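You operate a simulated robot arm through the tools that you are given. There is no shell and no other tool.

The job below is to be done with a simulated robot arm. You get a single attempt, and the scene is never put back.

Task
Put things in order on the top of the teal bench. At the end: the white ticket from the top of the teal bench stands where the wedge stood; the blue clip from the top of the teal bench is in the yellow tray; the brown ticket block from the top of the teal bench is on the beige carton (marked "Clips"); the wedge from the top of the teal bench stands on top of the white stand; whatever was shut is shut again. Leave all else as you found it, and nothing knocked over.

Only the result counts: the job must be done as asked and must still hold three seconds after the hand-in. Knocking over, shifting, dropping, spilling or breaking anything else fails it.

Robot
A 7-joint arm with a two-finger parallel gripper, fixed in place. Base frame: the origin is on the floor under the middle of its stand, x ahead of it, y to its left, z up; the work surface is at about z = 840. Units: mm, rad, N and s.
With the tool pointing down near the work surface it reaches from about 300 to 700 mm from the base axis. Its first joint turns from -1.152 to 1.152 rad. Payload 1.57 kg.
The tool frame sits at the grasp point between the pads (the TCP): z along the fingers, y along the line on which they close. The tips reach 30 mm beyond it. Largest opening 110 mm; finger width 24, thickness 12; the body of the gripper, 48 by 112 mm, starts 78 mm behind the TCP.
Orientation is told as [roll, pitch, yaw] about the base's x, y, z axes, in that order, counted from this pose: with the fingers straight down and closing along the base's y, the tool's x points along the base's -x, its y along +y and its z along -z.

Tools
- The arm moves only by the tool play_rows. Its argument "plan" is a list of rows, each a list of 7 numbers: the shift along the tool's x, y, z in mm, then the turn, a rotation vector about the tool's x, y, z in rad, then the finger opening in mm, from 0 to 110. In form: [[tx, ty, tz, ax, ay, az, grip], ...]. A call has 1 to 20 rows; each row is the pose to reach, as a shift and turn from the pose commanded when the call began, along the tool's axes at that moment. Each row takes 0.2 s and may step no farther than 50 mm and 0.15 rad from the row before; otherwise, or with a gripper value out of range, the whole call is refused. A pose out of reach is approached as far as the arm can. The call stops where the force on the tool passes 40 N (or 10 N more than at its start, if that is more) or the arm is blocked; 0.2 s more then pass. Each finger travels about 108 mm/s and halts on what it meets, pressing with about 34 N; the grip force reading is that of the motor and also rises with nothing between the fingers. The clock runs only during rows and for 0.2 s after the last one: add rows that repeat a pose to give the fingers time. It gives the time, the measured TCP pose, the force on the tool (base axes), the opening and the grip force at its end, in the units of the frame above (readings bear some noise), with the torque about the TCP (base axes, N m) and any sound that the robot's microphone picked up, and new pictures: "views" is both (left out), scene, wrist or none.
- Cameras (640 x 400 px; columns grow to the right, rows downward): "scene" is fixed at [183.9, -419.6, 1363.8]; the picture's right is [0.54, -0.84, 0.00], its down [-0.66, -0.43, -0.62] and it looks along [0.52, 0.34, -0.79] (base axes); focal length 273 px, centre (320, 200). "wrist" rides on the gripper at [70, 16, -141] in the tool frame; the picture's right is [-0.23, 0.97, 0.00], its down [-0.86, -0.20, -0.48] and it looks along [-0.47, -0.11, 0.88] (tool axes); focal length 222 px, centre (320, 200). There is no depth. A picture from a camera that has moved, and an enlarged one, comes with that camera's place and axes in the base frame and with its lens. The place of the scene camera against the robot may be out by one fixed shift of up to 25 mm in any direction.
- zoom(camera, box): a new picture of the part [left, top, right, bottom] of that camera's present view, enlarged. It takes no simulated time.
- close_job(): hands the job in; it is judged then, once.

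Nothing tells you positions but the pictures and the camera data. Unless the task says otherwise, let go and move clear before handing in.

The tools are called after ">>>" by a JSON object that holds its "api" and its "payload". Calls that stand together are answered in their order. play_rows: Moves the arm, as the interface text tells. Its arguments: {"type":"object","properties":{"plan":{"type":"array"},"views":{"type":"string","enum":["both","scene","wrist","none"]}},"required":["plan"]} The other tools are called the same way: zoom (camera, box) takes an enlarged picture of a part of a camera's view; close_job () hands the job in.

At the start:

```text
t: 0.0
ee_pos: [368.0, -40.1, 1121.9]
orientation: [0.001, 0.0, 0.002]
wrist_force: [-0.4, 0.7, 0.1]
wrist_torque: [0.05, -0.02, -0.01]
width: 110.2
gripper_force: 0.1
```

scene: 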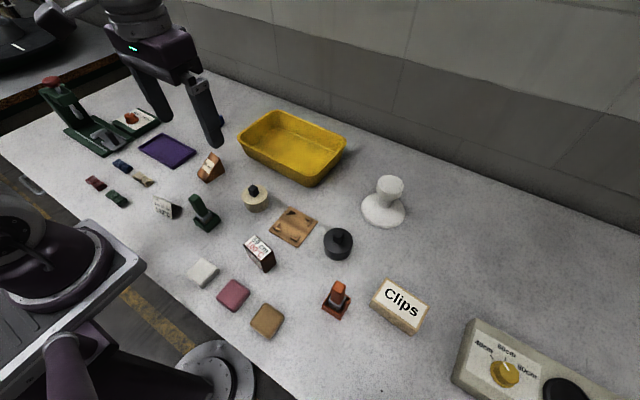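
wrist: 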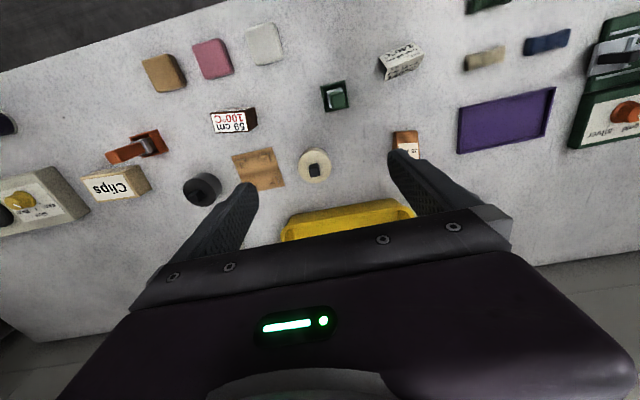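

I see a bench with many small objects: a yellow tray, a white stand, a "Clips" carton, ticket-like blocks, clips and a wedge-like item. I'll zoom in to identify each one before moving.

>>> {"api": "zoom", "payload": {"camera": "scene", "box": [80, 80, 240, 240]}}

>>> {"api": "zoom", "payload": {"camera": "scene", "box": [180, 140, 360, 260]}}

>>> {"api": "zoom", "payload": {"camera": "scene", "box": [180, 220, 360, 350]}}

>>> {"api": "zoom", "payload": {"camera": "scene", "box": [310, 160, 630, 400]}}

>>> {"api": "zoom", "payload": {"camera": "scene", "box": [20, 60, 180, 220]}}

>>> {"api": "zoom", "payload": {"camera": "wrist", "box": [360, 0, 640, 200]}}

>>> {"api": "zoom", "payload": {"camera": "wrist", "box": [120, 20, 400, 220]}}

```text
2.50 times, centred on (160, 160) of scene
camera zoom: at [183.9, -419.6, 1363.8], right [0.54, -0.84, 0.0], down [-0.66, -0.43, -0.62], along [0.52, 0.34, -0.79], focal length 684 px, centre (720, 300)
```

zoom: 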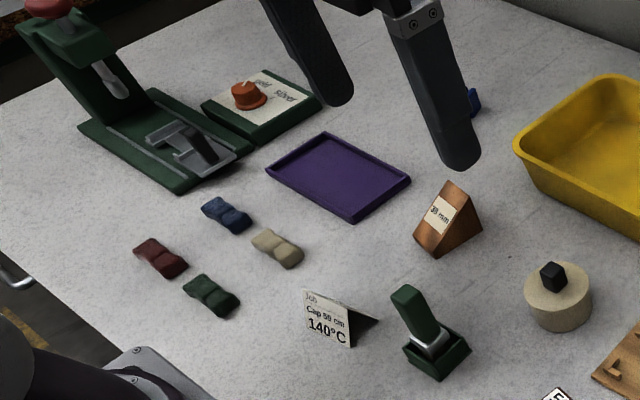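

```text
3.33 times, centred on (270, 200) of scene
camera zoom: at [183.9, -419.6, 1363.8], right [0.54, -0.84, 0.0], down [-0.66, -0.43, -0.62], along [0.52, 0.34, -0.79], focal length 912 px, centre (487, 200)
```

zoom: 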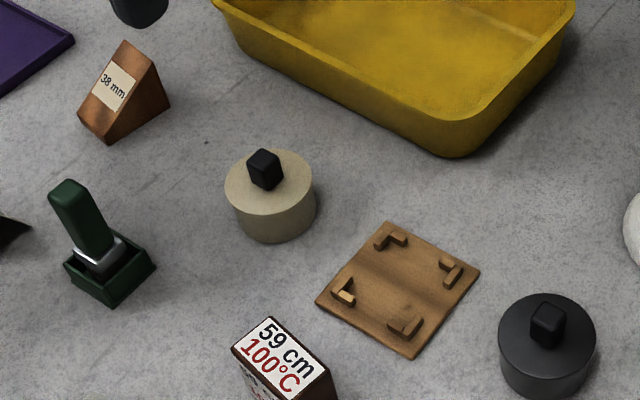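

```text
3.08 times, centred on (270, 285) of scene
camera zoom: at [183.9, -419.6, 1363.8], right [0.54, -0.84, 0.0], down [-0.66, -0.43, -0.62], along [0.52, 0.34, -0.79], focal length 841 px, centre (474, -62)
```

zoom: 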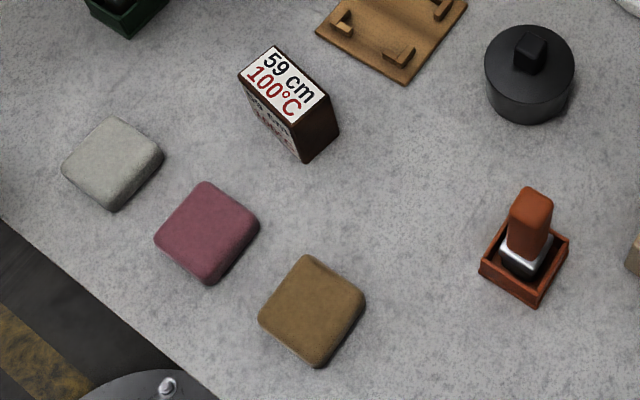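

```text
1.67 times, centred on (470, 280) of scene
camera zoom: at [183.9, -419.6, 1363.8], right [0.54, -0.84, 0.0], down [-0.66, -0.43, -0.62], along [0.52, 0.34, -0.79], focal length 456 px, centre (70, 67)
```

zoom: 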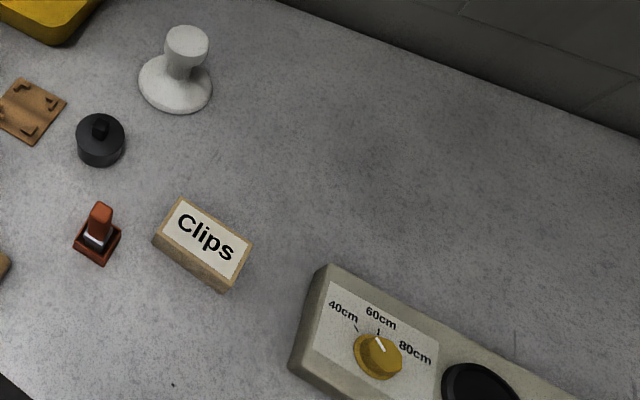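

```text
2.50 times, centred on (100, 140) of scene
camera zoom: at [183.9, -419.6, 1363.8], right [0.54, -0.84, 0.0], down [-0.66, -0.43, -0.62], along [0.52, 0.34, -0.79], focal length 684 px, centre (870, 350)
```

zoom: 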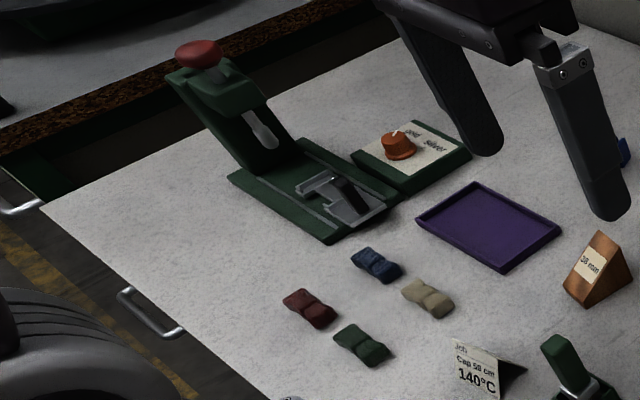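

```text
2.00 times, centred on (500, 100) of wrist
camera zoom: at [299.2, -23.0, 1262.6], right [0.23, 0.97, 0.0], down [0.86, -0.2, 0.48], along [0.47, -0.11, -0.88], focal length 444 px, centre (-40, 400)
```

zoom: 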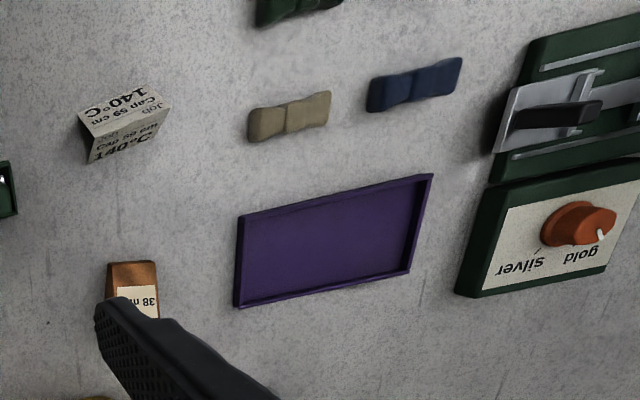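

```text
2.00 times, centred on (260, 120) of wrist
camera zoom: at [299.2, -23.0, 1262.6], right [0.23, 0.97, 0.0], down [0.86, -0.2, 0.48], along [0.47, -0.11, -0.88], focal length 444 px, centre (440, 360)
```

zoom: 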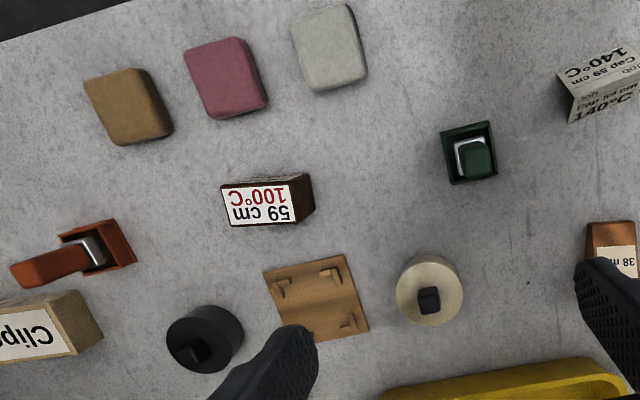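

I can see a white tent card (the "white ticket"), a copper wedge ("38 mm"), a brown block ("59 cm / 100°C"), four small bow-shaped clips (red, green, beige, blue), a yellow tray, a white pedestal stand and the "Clips" carton. I'll move the wrist camera above the wedge to locate it precisely, which also uncovers whatever is hidden behind the finger.

>>> {"api": "play_rows", "payload": {"plan": [[-15, 36, 15, 0, 0, 0, 110], [-30, 72, 30, 0, 0, 0, 110], [-45, 108, 45, 0, 0, 0, 110], [-60, 145, 60, 0, 0, 0, 110], [-60, 145, 60, 0, 0, 0, 110]], "views": "both"}}

```text
t: 1.2
ee_pos: [429.2, 105.7, 1060.6]
orientation: [0.0, 0.0, -0.002]
wrist_force: [-0.2, -0.8, -0.2]
wrist_torque: [-0.01, -0.02, -0.03]
width: 110.0
gripper_force: 0.0
camera wrist: at [359.7, 122.7, 1202.4], right [0.23, 0.97, 0.0], down [0.85, -0.2, 0.48], along [0.47, -0.11, -0.88], focal length 222 px, centre (320, 200)
```

scene: 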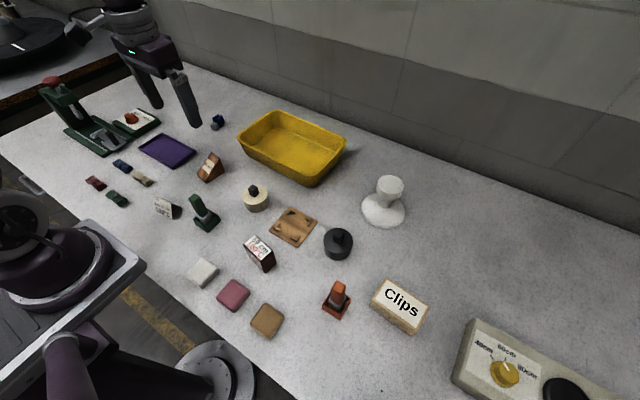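
wrist: 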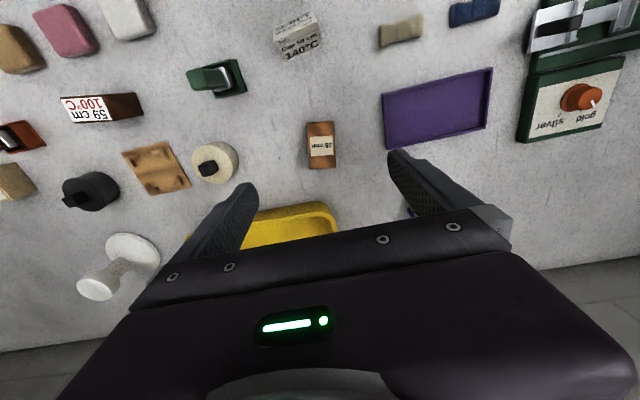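

>>> {"api": "zoom", "payload": {"camera": "scene", "box": [170, 80, 270, 160]}}

>>> {"api": "zoom", "payload": {"camera": "wrist", "box": [260, 90, 380, 190]}}

>>> {"api": "zoom", "payload": {"camera": "wrist", "box": [250, 0, 550, 100]}}

>>> {"api": "zoom", "payload": {"camera": "scene", "box": [190, 140, 270, 200]}}

>>> {"api": "zoom", "payload": {"camera": "scene", "box": [80, 140, 180, 220]}}

```text
5.00 times, centred on (220, 120) of scene
camera zoom: at [184.0, -419.6, 1363.8], right [0.54, -0.84, 0.0], down [-0.66, -0.43, -0.62], along [0.52, 0.34, -0.79], focal length 1367 px, centre (820, 600)
```

zoom: 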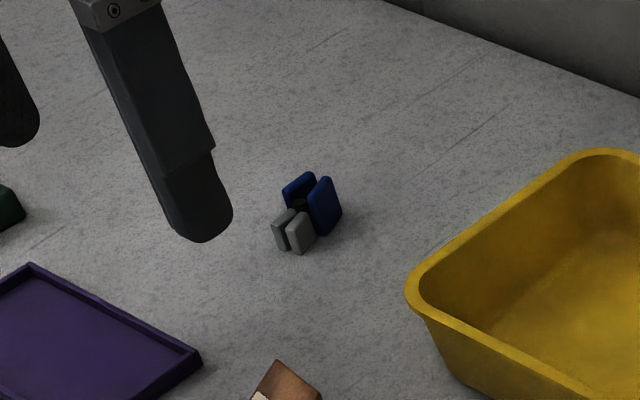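

```text
4.00 times, centred on (320, 140) of wrist
camera zoom: at [359.7, 122.7, 1202.4], right [0.23, 0.97, 0.0], down [0.85, -0.2, 0.48], along [0.47, -0.11, -0.88], focal length 888 px, centre (320, 440)
```

zoom: 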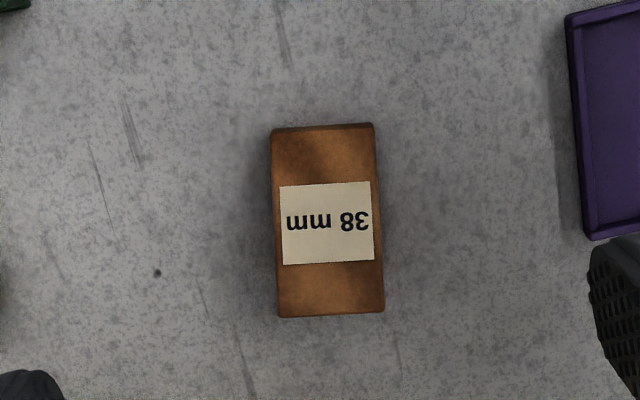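

```text
2.13 times, centred on (400, 50) of wrist
camera zoom: at [359.7, 122.7, 1202.4], right [0.23, 0.97, 0.0], down [0.85, -0.2, 0.48], along [0.47, -0.11, -0.88], focal length 474 px, centre (149, 520)
```

zoom: 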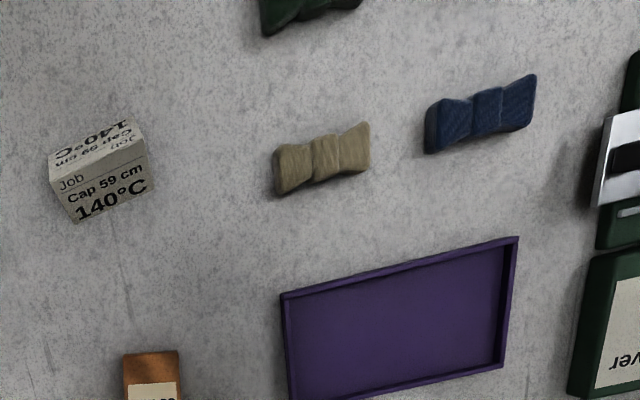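

```text
6.67 times, centred on (230, 170) of scene
camera zoom: at [184.0, -419.6, 1363.8], right [0.54, -0.84, 0.0], down [-0.66, -0.43, -0.62], along [0.52, 0.34, -0.79], focal length 1823 px, centre (920, 400)
```

zoom: 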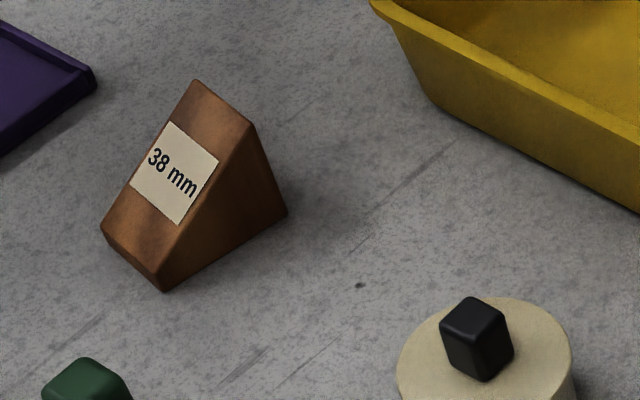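

```text
5.00 times, centred on (130, 180) of scene
camera zoom: at [184.0, -419.6, 1363.8], right [0.54, -0.84, 0.0], down [-0.66, -0.43, -0.62], along [0.52, 0.34, -0.79], focal length 1367 px, centre (1270, 300)
```

zoom: 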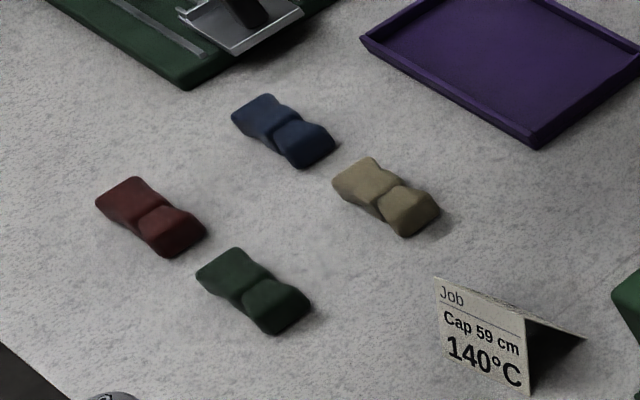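

The wedge is a right-angle wedge with its vertical back facing +x, centred near (444, 105) and turned about -0.19 rad. The real blue clip is the small spring clip at about (605, 225), because the bow-shaped things are bow ties. Next I'll look at that clip from above.

>>> {"api": "play_rows", "payload": {"plan": [[-30, 23, 12, 0, 0, 0, 110], [-60, 46, 24, 0, 0, 0, 110], [-90, 70, 36, 0, 0, 0, 110], [-120, 94, 48, 0, 0, 0, 110], [-152, 117, 60, 0, 0, 0, 110], [-152, 117, 60, 0, 0, 0, 110]], "views": "both"}}

```text
t: 2.6
ee_pos: [581.4, 222.4, 1000.3]
orientation: [0.0, -0.001, 0.001]
wrist_force: [0.7, -0.2, -0.8]
wrist_torque: [0.03, -0.01, 0.0]
width: 110.2
gripper_force: 0.1
camera wrist: at [511.2, 239.4, 1142.7], right [0.23, 0.97, 0.0], down [0.86, -0.2, 0.48], along [0.47, -0.11, -0.88], focal length 222 px, centre (320, 200)
```

scene: 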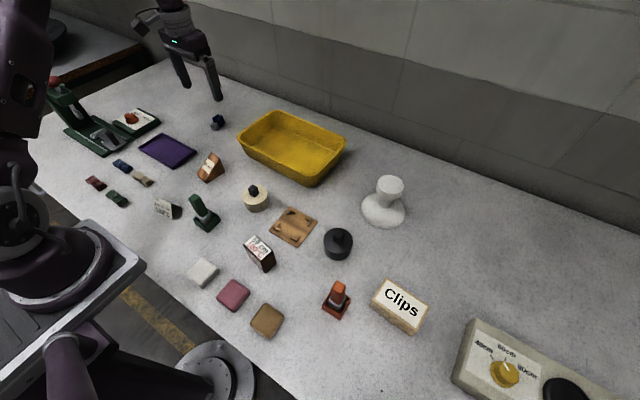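
wrist: 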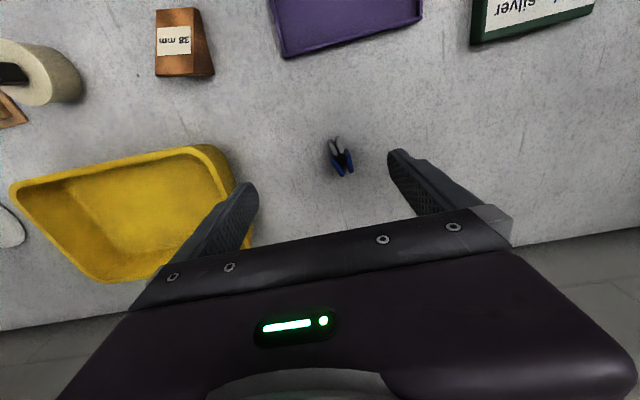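

>>> {"api": "zoom", "payload": {"camera": "wrist", "box": [300, 120, 380, 180]}}

>>> {"api": "zoom", "payload": {"camera": "wrist", "box": [0, 130, 260, 300]}}

>>> {"api": "zoom", "payload": {"camera": "scene", "box": [200, 105, 240, 135]}}

>>> {"api": "zoom", "payload": {"camera": "wrist", "box": [130, 0, 230, 80]}}

```text
6.67 times, centred on (340, 150) of wrist
camera zoom: at [511.2, 239.4, 1142.7], right [0.23, 0.97, 0.0], down [0.86, -0.2, 0.48], along [0.47, -0.11, -0.88], focal length 1481 px, centre (187, 533)
```

zoom: 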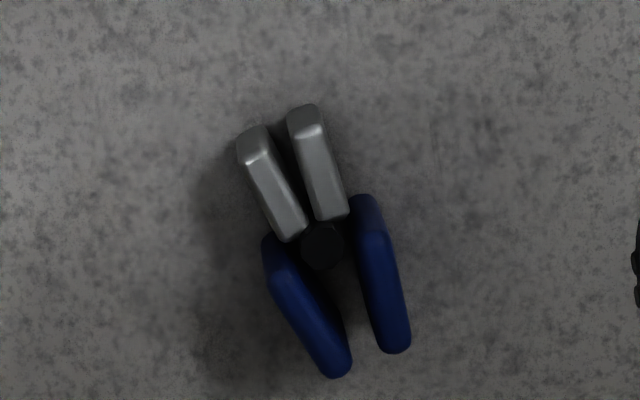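

```text
2.35 times, centred on (130, 215) of wrist
camera zoom: at [511.2, 239.4, 1142.7], right [0.23, 0.97, 0.0], down [0.86, -0.2, 0.48], along [0.47, -0.11, -0.88], focal length 523 px, centre (767, 165)
```

zoom: 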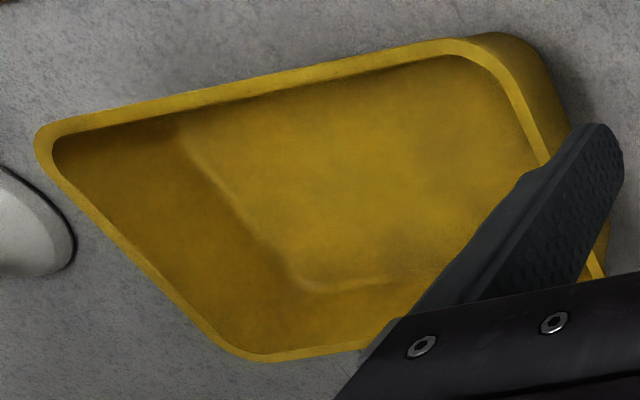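

```text
13.33 times, centred on (220, 120) of scene
camera zoom: at [184.0, -419.6, 1363.8], right [0.54, -0.84, 0.0], down [-0.66, -0.43, -0.62], along [0.52, 0.34, -0.79], focal length 3646 px, centre (1653, 1267)
```

zoom: 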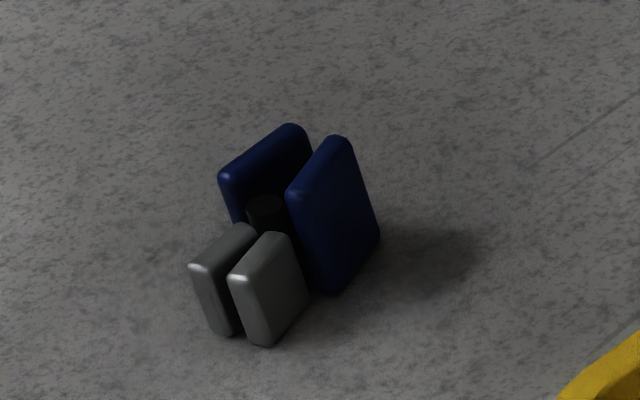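

```text
5.00 times, centred on (180, 40) of wrist
camera zoom: at [511.2, 239.4, 1142.7], right [0.23, 0.97, 0.0], down [0.86, -0.2, 0.48], along [0.47, -0.11, -0.88], focal length 1111 px, centre (1020, 1000)
```

zoom: 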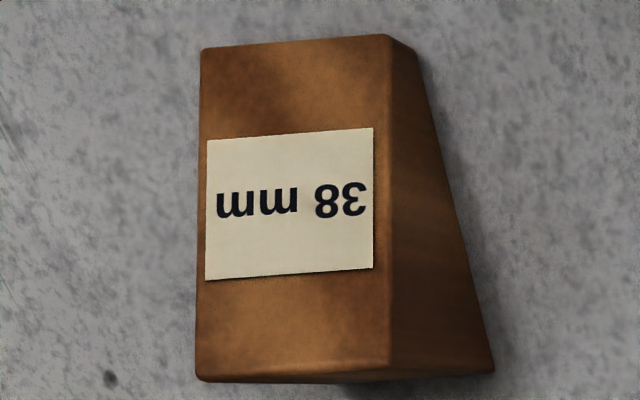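

The blue clip's pivot is near (606, 245), its axis is turned about +0.17 rad and it stands about 28 mm high. I'll move above it, align the tool and check before descending.

>>> {"api": "play_rows", "payload": {"plan": [[-15, 12, 40, 0, 0, -0.085, 80], [-30, 24, 80, 0, 0, -0.17, 70], [-30, 24, 80, 0, 0, -0.17, 70]], "views": "both"}}

>>> {"api": "zoom", "payload": {"camera": "wrist", "box": [240, 100, 400, 220]}}

```text
t: 3.4
ee_pos: [610.8, 246.8, 921.4]
orientation: [0.001, -0.001, 0.171]
wrist_force: [0.5, 0.3, -0.7]
wrist_torque: [-0.01, -0.02, 0.02]
width: 70.1
gripper_force: 0.1
camera wrist: at [539.7, 251.2, 1063.2], right [0.06, 1.0, 0.0], down [0.88, -0.05, 0.48], along [0.48, -0.03, -0.88], focal length 222 px, centre (320, 200)
```

scene: 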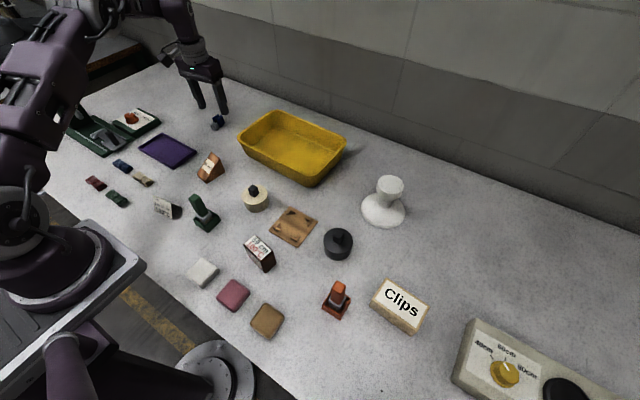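
wrist: 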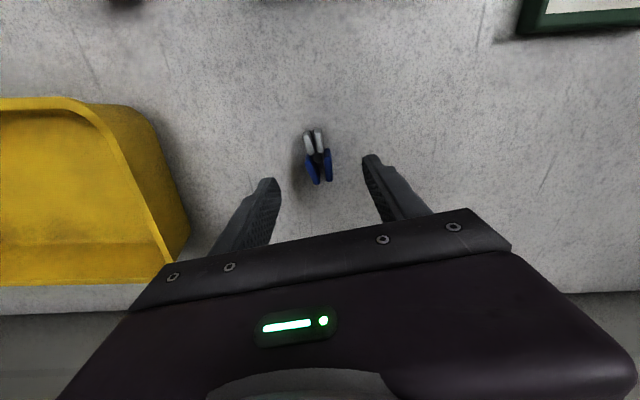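

```text
3.33 times, centred on (320, 160) of wrist
camera zoom: at [539.7, 251.2, 1063.2], right [0.06, 1.0, 0.0], down [0.88, -0.05, 0.48], along [0.48, -0.03, -0.88], focal length 740 px, centre (320, 333)
```

zoom: 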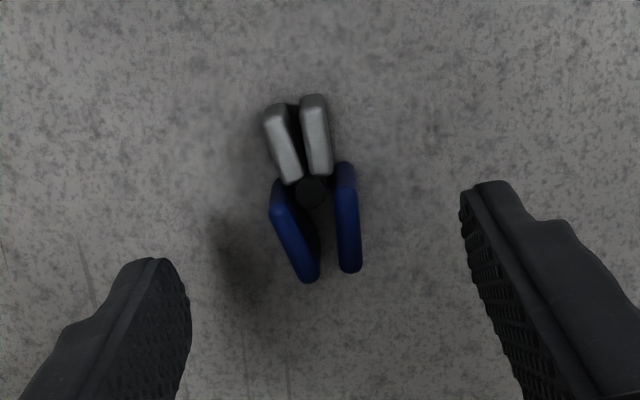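

The clip lies right under the tool, with its axis at about 0.155 rad and a handle width of about 20 mm. I'll descend now and close on it.

>>> {"api": "play_rows", "payload": {"plan": [[0, 0, 25, 0, 0, 0, 60], [0, 0, 45, 0, 0, 0, 60], [0, 0, 49, 0, 0, 0, 60], [0, 0, 49, 0, 0, 0, 40], [0, 0, 49, 0, 0, 0, 20], [0, 0, 49, 0, 0, 0, 5], [0, 0, 49, 0, 0, 0, 5], [0, 0, 49, 0, 0, 0, 5]], "views": "both"}}

```text
t: 5.2
ee_pos: [611.0, 246.7, 872.9]
orientation: [0.001, 0.0, 0.17]
wrist_force: [0.0, 0.4, 0.4]
wrist_torque: [-0.03, 0.03, 0.02]
width: 23.0
gripper_force: 33.8
camera wrist: at [539.6, 251.0, 1013.8], right [0.06, 1.0, 0.0], down [0.88, -0.05, 0.48], along [0.48, -0.03, -0.88], focal length 222 px, centre (320, 200)
```

scene: 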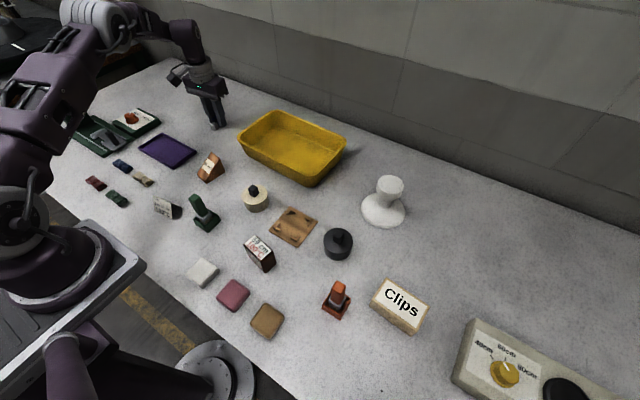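
wrist: 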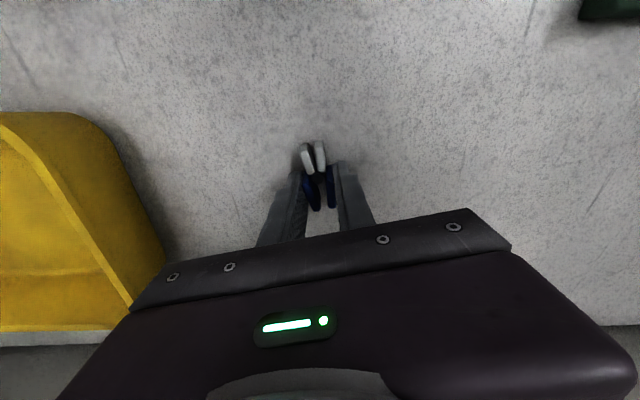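

I've gripped the clip at a width of 23 mm. I'll lift it, carry it over the tray and look before lowering.

>>> {"api": "play_rows", "payload": {"plan": [[0, 0, -30, 0, 0, 0, 5], [0, 0, -70, 0, 0, 0, 5], [0, 0, -110, 0, 0, 0, 5], [6.1, -39.7, -120, 0, 0, 0, 5], [12.2, -79.4, -120, 0, 0, 0, 5], [18.3, -119.1, -120, 0, 0, 0, 5], [24.3, -158.7, -120, 0, 0, 0, 5], [30.4, -198.4, -120, 0, 0, 0, 5], [36.5, -238.1, -120, 0, 0, 0, 5], [42.6, -277.8, -120, 0, 0, 0, 5], [42.6, -277.8, -120, 0, 0, 0, 5]], "views": "both"}}

```text
t: 7.6
ee_pos: [615.5, -35.5, 992.0]
orientation: [0.0, 0.0, 0.17]
wrist_force: [0.5, -0.5, -0.4]
wrist_torque: [0.01, 0.02, -0.04]
width: 22.7
gripper_force: 34.1
camera wrist: at [544.6, -30.9, 1133.0], right [0.06, 1.0, 0.0], down [0.88, -0.05, 0.48], along [0.48, -0.03, -0.88], focal length 222 px, centre (320, 200)
```

scene: 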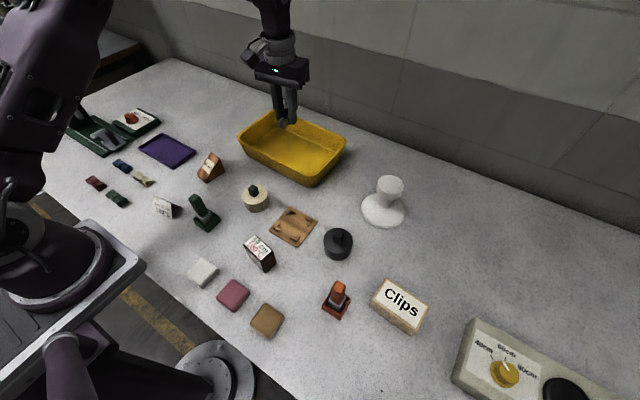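
wrist: 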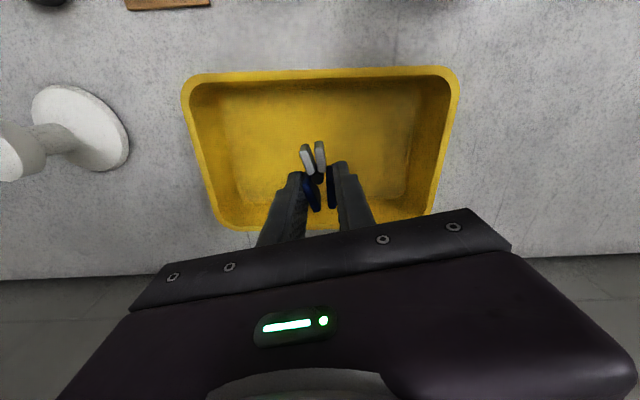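

The tool is over the middle of the tray. I'll shift slightly for centring and lower until the clip is just above the tray floor.

>>> {"api": "play_rows", "payload": {"plan": [[-6, -1, 25, 0, 0, 0, 5], [-11.8, -2, 60, 0, 0, 0, 5], [-11.8, -2, 90, 0, 0, 0, 5], [-11.8, -2, 105, 0, 0, 0, 5], [-11.8, -2, 110, 0, 0, 0, 5], [-11.8, -2, 112, 0, 0, 0, 5], [-11.8, -2, 114, 0, 0, 0, 5]], "views": "both"}}

```text
t: 9.2
ee_pos: [626.6, -34.0, 877.9]
orientation: [-0.001, 0.001, 0.169]
wrist_force: [-0.2, -0.2, 0.8]
wrist_torque: [-0.01, -0.02, -0.01]
width: 22.7
gripper_force: 33.8
camera wrist: at [556.4, -30.0, 1019.3], right [0.06, 1.0, 0.0], down [0.88, -0.05, 0.48], along [0.48, -0.03, -0.88], focal length 222 px, centre (320, 200)
```

scene: 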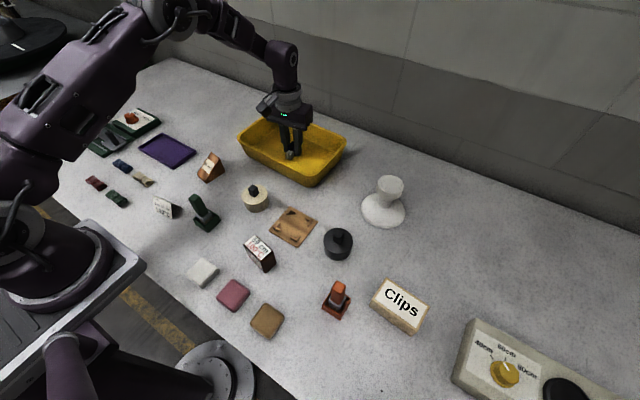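
wrist: 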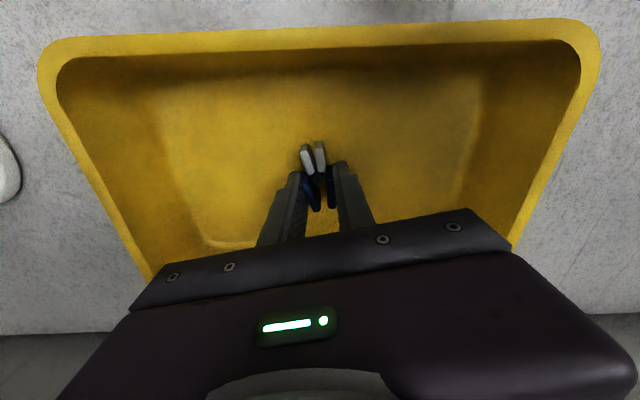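

No contact has registered yet, so I'll creep down a little more and watch the force.

>>> {"api": "play_rows", "payload": {"plan": [[0, 0, 1, 0, 0, 0, 5], [0, 0, 2, 0, 0, 0, 5], [0, 0, 3, 0, 0, 0, 5]], "views": "none"}}

```text
t: 10.0
ee_pos: [626.8, -33.0, 876.2]
orientation: [0.0, -0.002, 0.171]
wrist_force: [-8.0, 1.6, 30.5]
wrist_torque: [0.02, 0.42, 0.01]
width: 23.0
gripper_force: 33.7
```

The clip is touching the tray floor. I'll ease up 1 mm, open the fingers and then retract upward.

>>> {"api": "play_rows", "payload": {"plan": [[0, 0, -1, 0, 0, 0, 5], [0, 0, -1, 0, 0, 0, 5], [0, 0, -1, 0, 0, 0, 30], [0, 0, -1, 0, 0, 0, 45], [0, 0, -1, 0, 0, 0, 50], [0, 0, -20, 0, 0, 0, 50], [0, 0, -60, 0, 0, 0, 50], [0, 0, -100, 0, 0, 0, 60], [0, 0, -120, 0, 0, 0, 80]], "views": "both"}}

```text
t: 12.0
ee_pos: [626.5, -33.1, 995.5]
orientation: [0.0, -0.001, 0.169]
wrist_force: [-0.2, -1.0, -0.6]
wrist_torque: [0.01, 0.01, -0.03]
width: 79.9
gripper_force: 0.0
camera wrist: at [555.6, -29.5, 1136.6], right [0.06, 1.0, 0.0], down [0.88, -0.05, 0.48], along [0.48, -0.03, -0.88], focal length 222 px, centre (320, 200)
```

scene: 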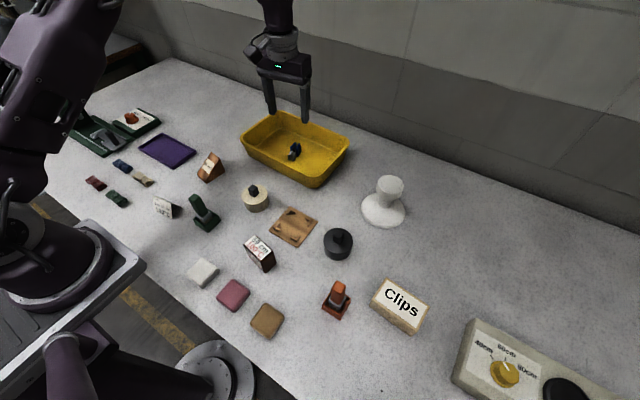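
wrist: 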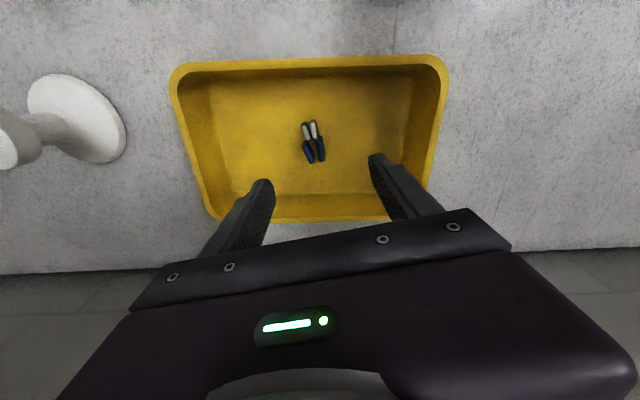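

The clip is released in the tray, but the tray may have shifted slightly. I'll zoom in and compare it with earlier pictures.

>>> {"api": "zoom", "payload": {"camera": "scene", "box": [180, 140, 360, 260]}}

>>> {"api": "zoom", "payload": {"camera": "scene", "box": [230, 100, 360, 200]}}

>>> {"api": "zoom", "payload": {"camera": "wrist", "box": [160, 40, 460, 230]}}

```text
3.33 times, centred on (270, 200) of scene
camera zoom: at [183.9, -419.6, 1363.8], right [0.54, -0.84, 0.0], down [-0.66, -0.43, -0.62], along [0.52, 0.34, -0.79], focal length 912 px, centre (487, 200)
```

zoom: 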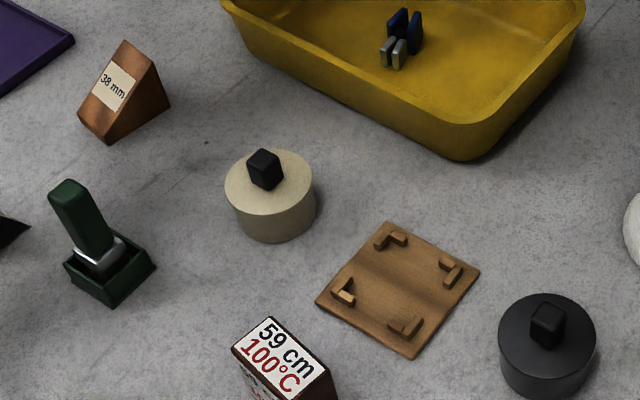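

```text
4.00 times, centred on (295, 150) of scene
camera zoom: at [183.9, -419.6, 1363.8], right [0.54, -0.84, 0.0], down [-0.66, -0.43, -0.62], along [0.52, 0.34, -0.79], focal length 1094 px, centre (420, 400)
```

zoom: 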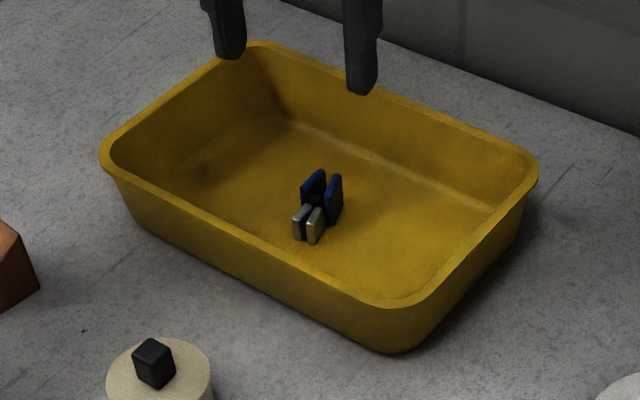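

```text
2.11 times, centred on (310, 135) of wrist
camera zoom: at [555.6, -29.5, 1136.6], right [0.06, 1.0, 0.0], down [0.88, -0.05, 0.48], along [0.48, -0.03, -0.88], focal length 468 px, centre (341, 337)
```

zoom: 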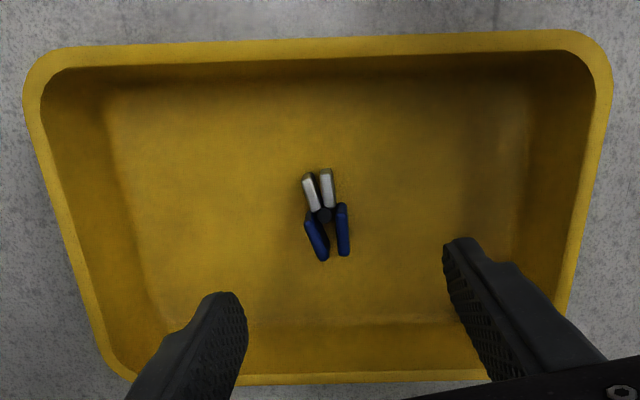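

The tray appears to have slid a few millimetres toward -y. I'll repeat the same zooms as before to measure the shift exactly.

>>> {"api": "zoom", "payload": {"camera": "scene", "box": [170, 80, 270, 160]}}

>>> {"api": "zoom", "payload": {"camera": "scene", "box": [80, 80, 240, 240]}}

>>> {"api": "zoom", "payload": {"camera": "scene", "box": [310, 160, 630, 400]}}

>>> {"api": "zoom", "payload": {"camera": "scene", "box": [190, 140, 270, 200]}}

```text
5.00 times, centred on (220, 120) of scene
camera zoom: at [183.9, -419.6, 1363.8], right [0.54, -0.84, 0.0], down [-0.66, -0.43, -0.62], along [0.52, 0.34, -0.79], focal length 1367 px, centre (820, 600)
```

zoom: 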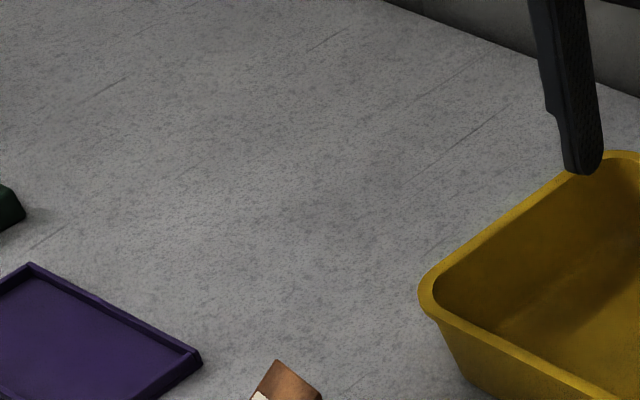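

```text
2.50 times, centred on (160, 160) of scene
camera zoom: at [183.9, -419.6, 1363.8], right [0.54, -0.84, 0.0], down [-0.66, -0.43, -0.62], along [0.52, 0.34, -0.79], focal length 684 px, centre (720, 300)
```

zoom: 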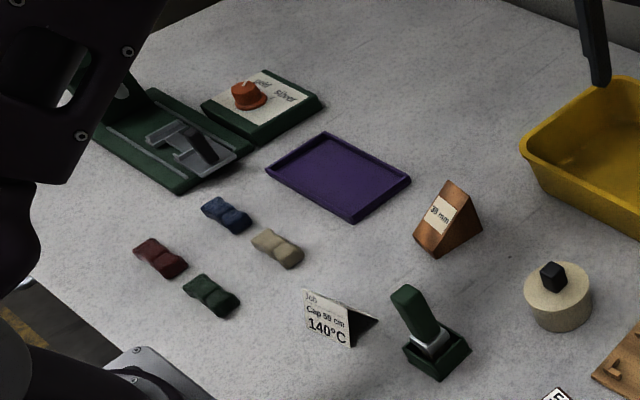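

```text
1.67 times, centred on (470, 280) of scene
camera zoom: at [183.9, -419.6, 1363.8], right [0.54, -0.84, 0.0], down [-0.66, -0.43, -0.62], along [0.52, 0.34, -0.79], focal length 456 px, centre (70, 67)
```

zoom: 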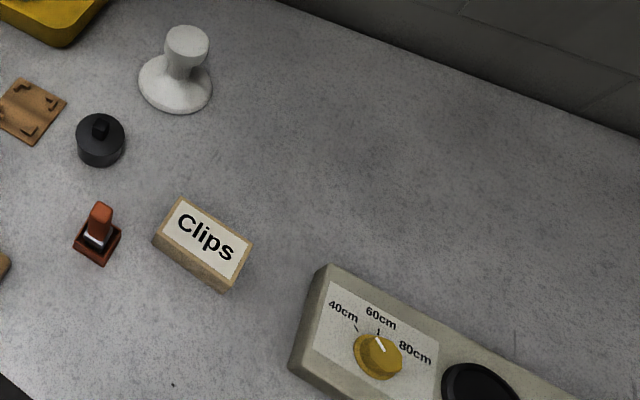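

```text
6.67 times, centred on (230, 170) of scene
camera zoom: at [183.9, -419.6, 1363.8], right [0.54, -0.84, 0.0], down [-0.66, -0.43, -0.62], along [0.52, 0.34, -0.79], focal length 1823 px, centre (920, 400)
```

zoom: 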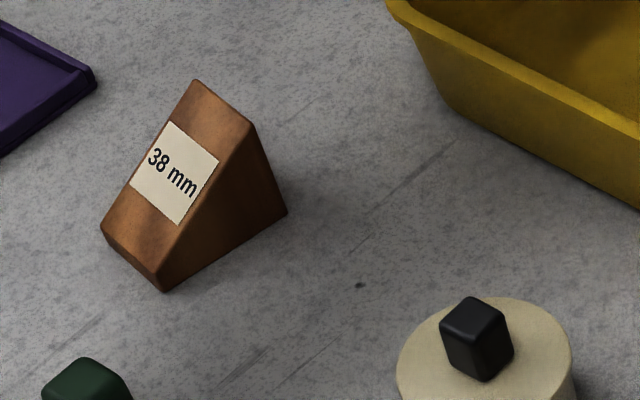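

The tray moved by about (+1, -9) mm on release. I'll put it back by pushing its +y inner wall gently with closed fingers, well away from the clip and checking against the original pictures. First I'll lower the closed fingers inside the tray near that wall.

>>> {"api": "play_rows", "payload": {"plan": [[-7.8, 36.7, 0, 0, 0, 0.085, 40], [-15.6, 73.4, 0, 0, 0, 0.17, 0], [-15.6, 73.4, 10, 0, 0, 0.17, 0], [-15.6, 73.4, 45, 0, 0, 0.17, 0], [-15.6, 73.4, 80, 0, 0, 0.17, 0], [-15.6, 73.4, 104, 0, 0, 0.17, 0]], "views": "both"}}

>>> {"api": "zoom", "payload": {"camera": "scene", "box": [190, 140, 270, 200]}}

>>> {"api": "zoom", "payload": {"camera": "wrist", "box": [240, 60, 520, 240]}}

```text
t: 13.4
ee_pos: [629.4, 39.9, 890.4]
orientation: [-0.001, 0.0, 0.001]
wrist_force: [0.3, -0.7, -0.4]
wrist_torque: [-0.02, -0.02, -0.02]
width: 0.1
gripper_force: 21.1
camera wrist: at [560.8, 57.0, 1032.2], right [0.23, 0.97, 0.0], down [0.85, -0.2, 0.48], along [0.47, -0.11, -0.88], focal length 222 px, centre (320, 200)
```

scene: 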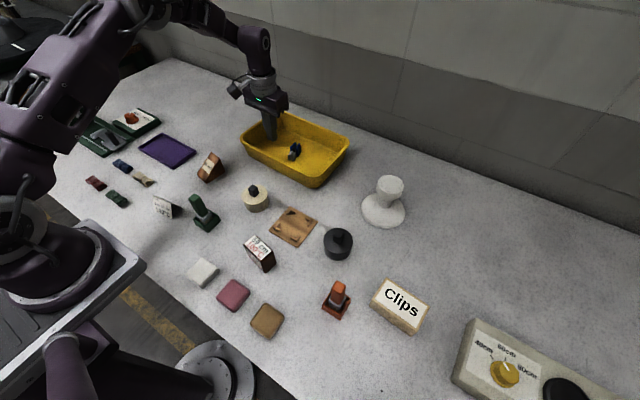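
wrist: 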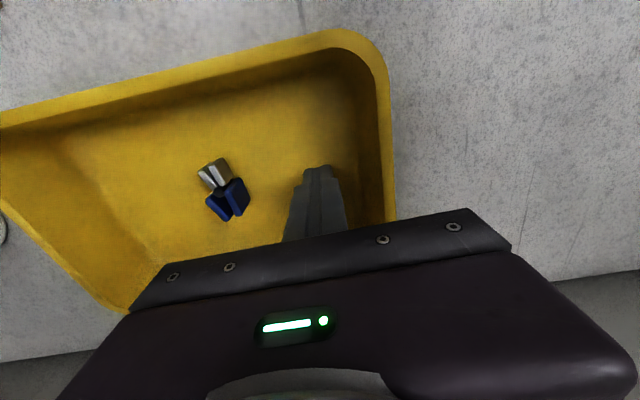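

```text
6.67 times, centred on (230, 170) of scene
camera zoom: at [184.0, -419.6, 1363.8], right [0.54, -0.84, 0.0], down [-0.66, -0.43, -0.62], along [0.52, 0.34, -0.79], focal length 1823 px, centre (920, 400)
```

zoom: 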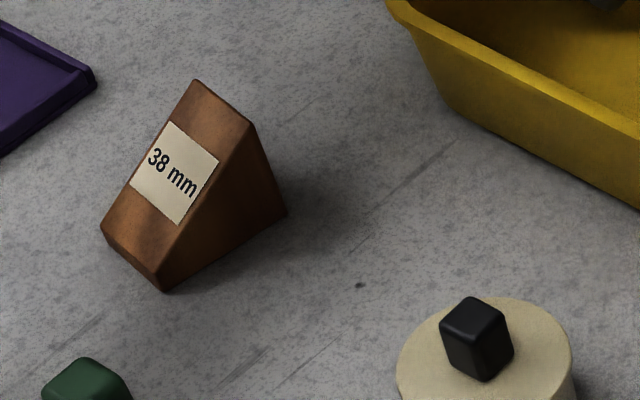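

```text
2.22 times, centred on (380, 150) of wrist
camera zoom: at [560.8, 57.0, 1032.2], right [0.23, 0.97, 0.0], down [0.85, -0.2, 0.48], along [0.47, -0.11, -0.88], focal length 494 px, centre (187, 311)
```

zoom: 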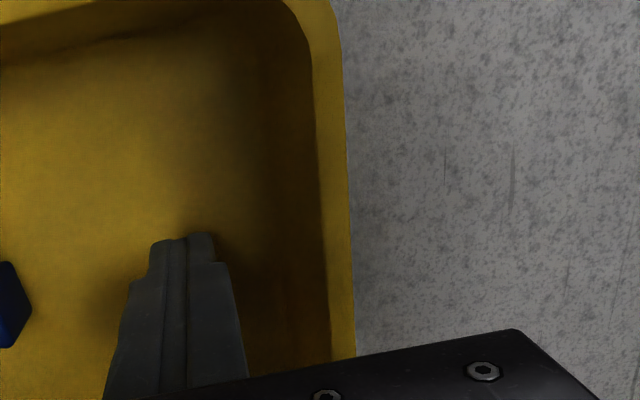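

The fingers are down inside the tray. I'll move slowly in +y until they meet the wall, then compare pictures.

>>> {"api": "play_rows", "payload": {"plan": [[0, 12, 0, 0, 0, 0, 0], [0, 20, 0, 0, 0, 0, 0], [0, 24, 0, 0, 0, 0, 0], [0, 27, 0, 0, 0, 0, 0], [0, 30, 0, 0, 0, 0, 0]], "views": "both"}}

>>> {"api": "zoom", "payload": {"camera": "scene", "box": [190, 140, 270, 200]}}

>>> {"api": "zoom", "payload": {"camera": "wrist", "box": [240, 60, 520, 240]}}

```text
t: 14.6
ee_pos: [630.5, 71.1, 891.6]
orientation: [0.0, -0.002, 0.002]
wrist_force: [-0.7, -0.4, -0.7]
wrist_torque: [0.0, -0.04, -0.03]
width: 0.0
gripper_force: 21.3
camera wrist: at [561.4, 87.1, 1032.4], right [0.23, 0.97, 0.0], down [0.86, -0.2, 0.48], along [0.47, -0.11, -0.88], focal length 222 px, centre (320, 200)
```

scene: 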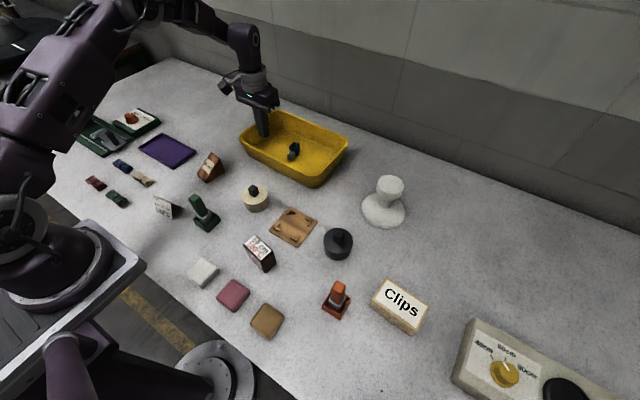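
wrist: 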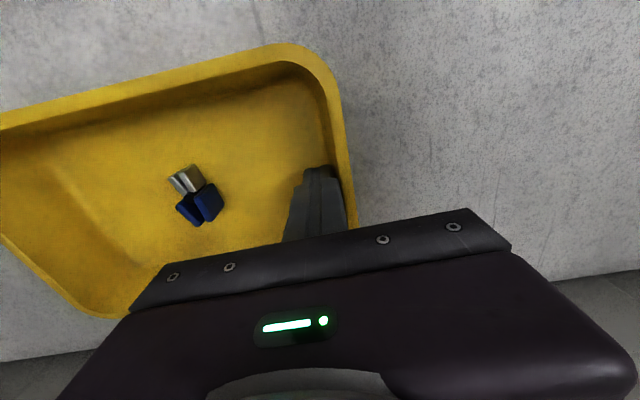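

```text
6.67 times, centred on (230, 170) of scene
camera zoom: at [183.9, -419.7, 1363.8], right [0.54, -0.84, 0.0], down [-0.66, -0.43, -0.62], along [0.52, 0.34, -0.79], focal length 1823 px, centre (920, 400)
```

zoom: 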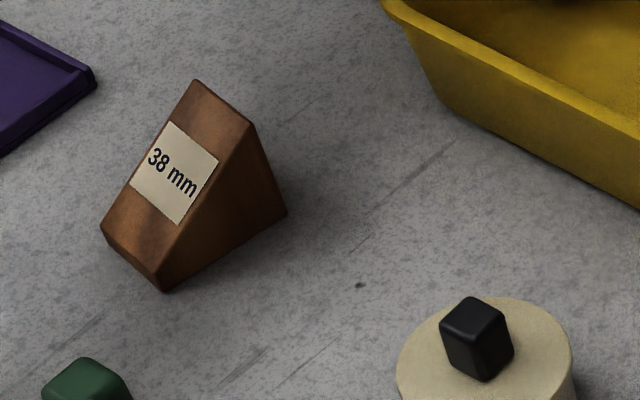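

```text
2.22 times, centred on (380, 150) of wrist
camera zoom: at [561.4, 87.1, 1032.4], right [0.23, 0.97, 0.0], down [0.86, -0.2, 0.48], along [0.47, -0.11, -0.88], focal length 494 px, centre (187, 311)
```

zoom: 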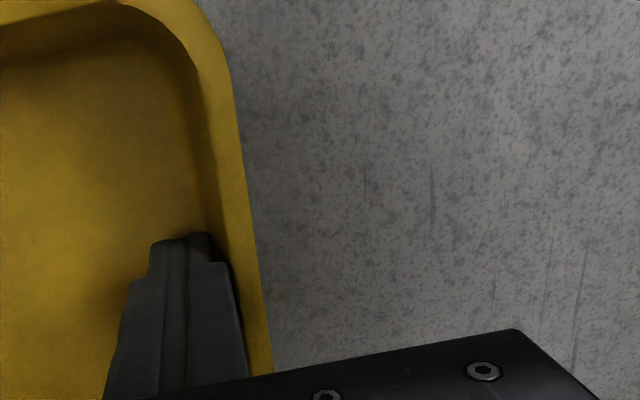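

The tray has moved back by about a third of the shift. I'll push another 3 mm and compare again.

>>> {"api": "play_rows", "payload": {"plan": [[0, 1.5, 0, 0, 0, 0, 0], [0, 3, 0, 0, 0, 0, 0], [0, 4, 0, 0, 0, 0, 0]], "views": "none"}}

>>> {"api": "zoom", "payload": {"camera": "scene", "box": [190, 140, 270, 200]}}

>>> {"api": "zoom", "payload": {"camera": "scene", "box": [180, 140, 360, 260]}}

>>> {"api": "zoom", "payload": {"camera": "scene", "box": [170, 80, 270, 160]}}

```text
t: 15.4
ee_pos: [629.9, 74.6, 891.1]
orientation: [0.0, 0.0, -0.001]
wrist_force: [0.3, -0.8, 0.2]
wrist_torque: [-0.02, -0.02, -0.01]
width: 0.0
gripper_force: 21.1
```

```text
6.67 times, centred on (230, 170) of scene
camera zoom: at [184.0, -419.7, 1363.8], right [0.54, -0.84, 0.0], down [-0.66, -0.43, -0.62], along [0.52, 0.34, -0.79], focal length 1823 px, centre (920, 400)
```

zoom: 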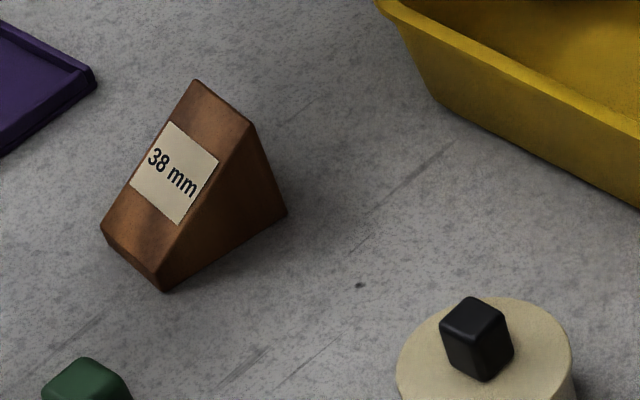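

```text
3.33 times, centred on (270, 200) of scene
camera zoom: at [184.0, -419.7, 1363.8], right [0.54, -0.84, 0.0], down [-0.66, -0.43, -0.62], along [0.52, 0.34, -0.79], focal length 912 px, centre (487, 200)
```

zoom: 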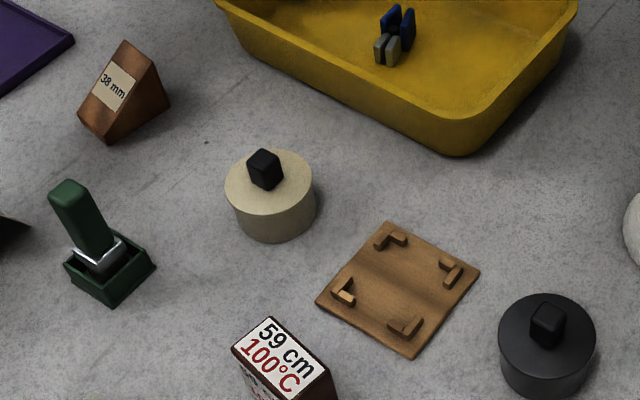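

```text
5.00 times, centred on (220, 120) of scene
camera zoom: at [184.0, -419.7, 1363.8], right [0.54, -0.84, 0.0], down [-0.66, -0.43, -0.62], along [0.52, 0.34, -0.79], focal length 1367 px, centre (820, 600)
```

zoom: 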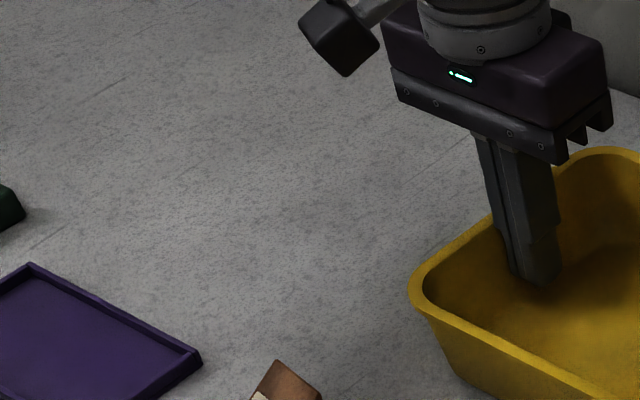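

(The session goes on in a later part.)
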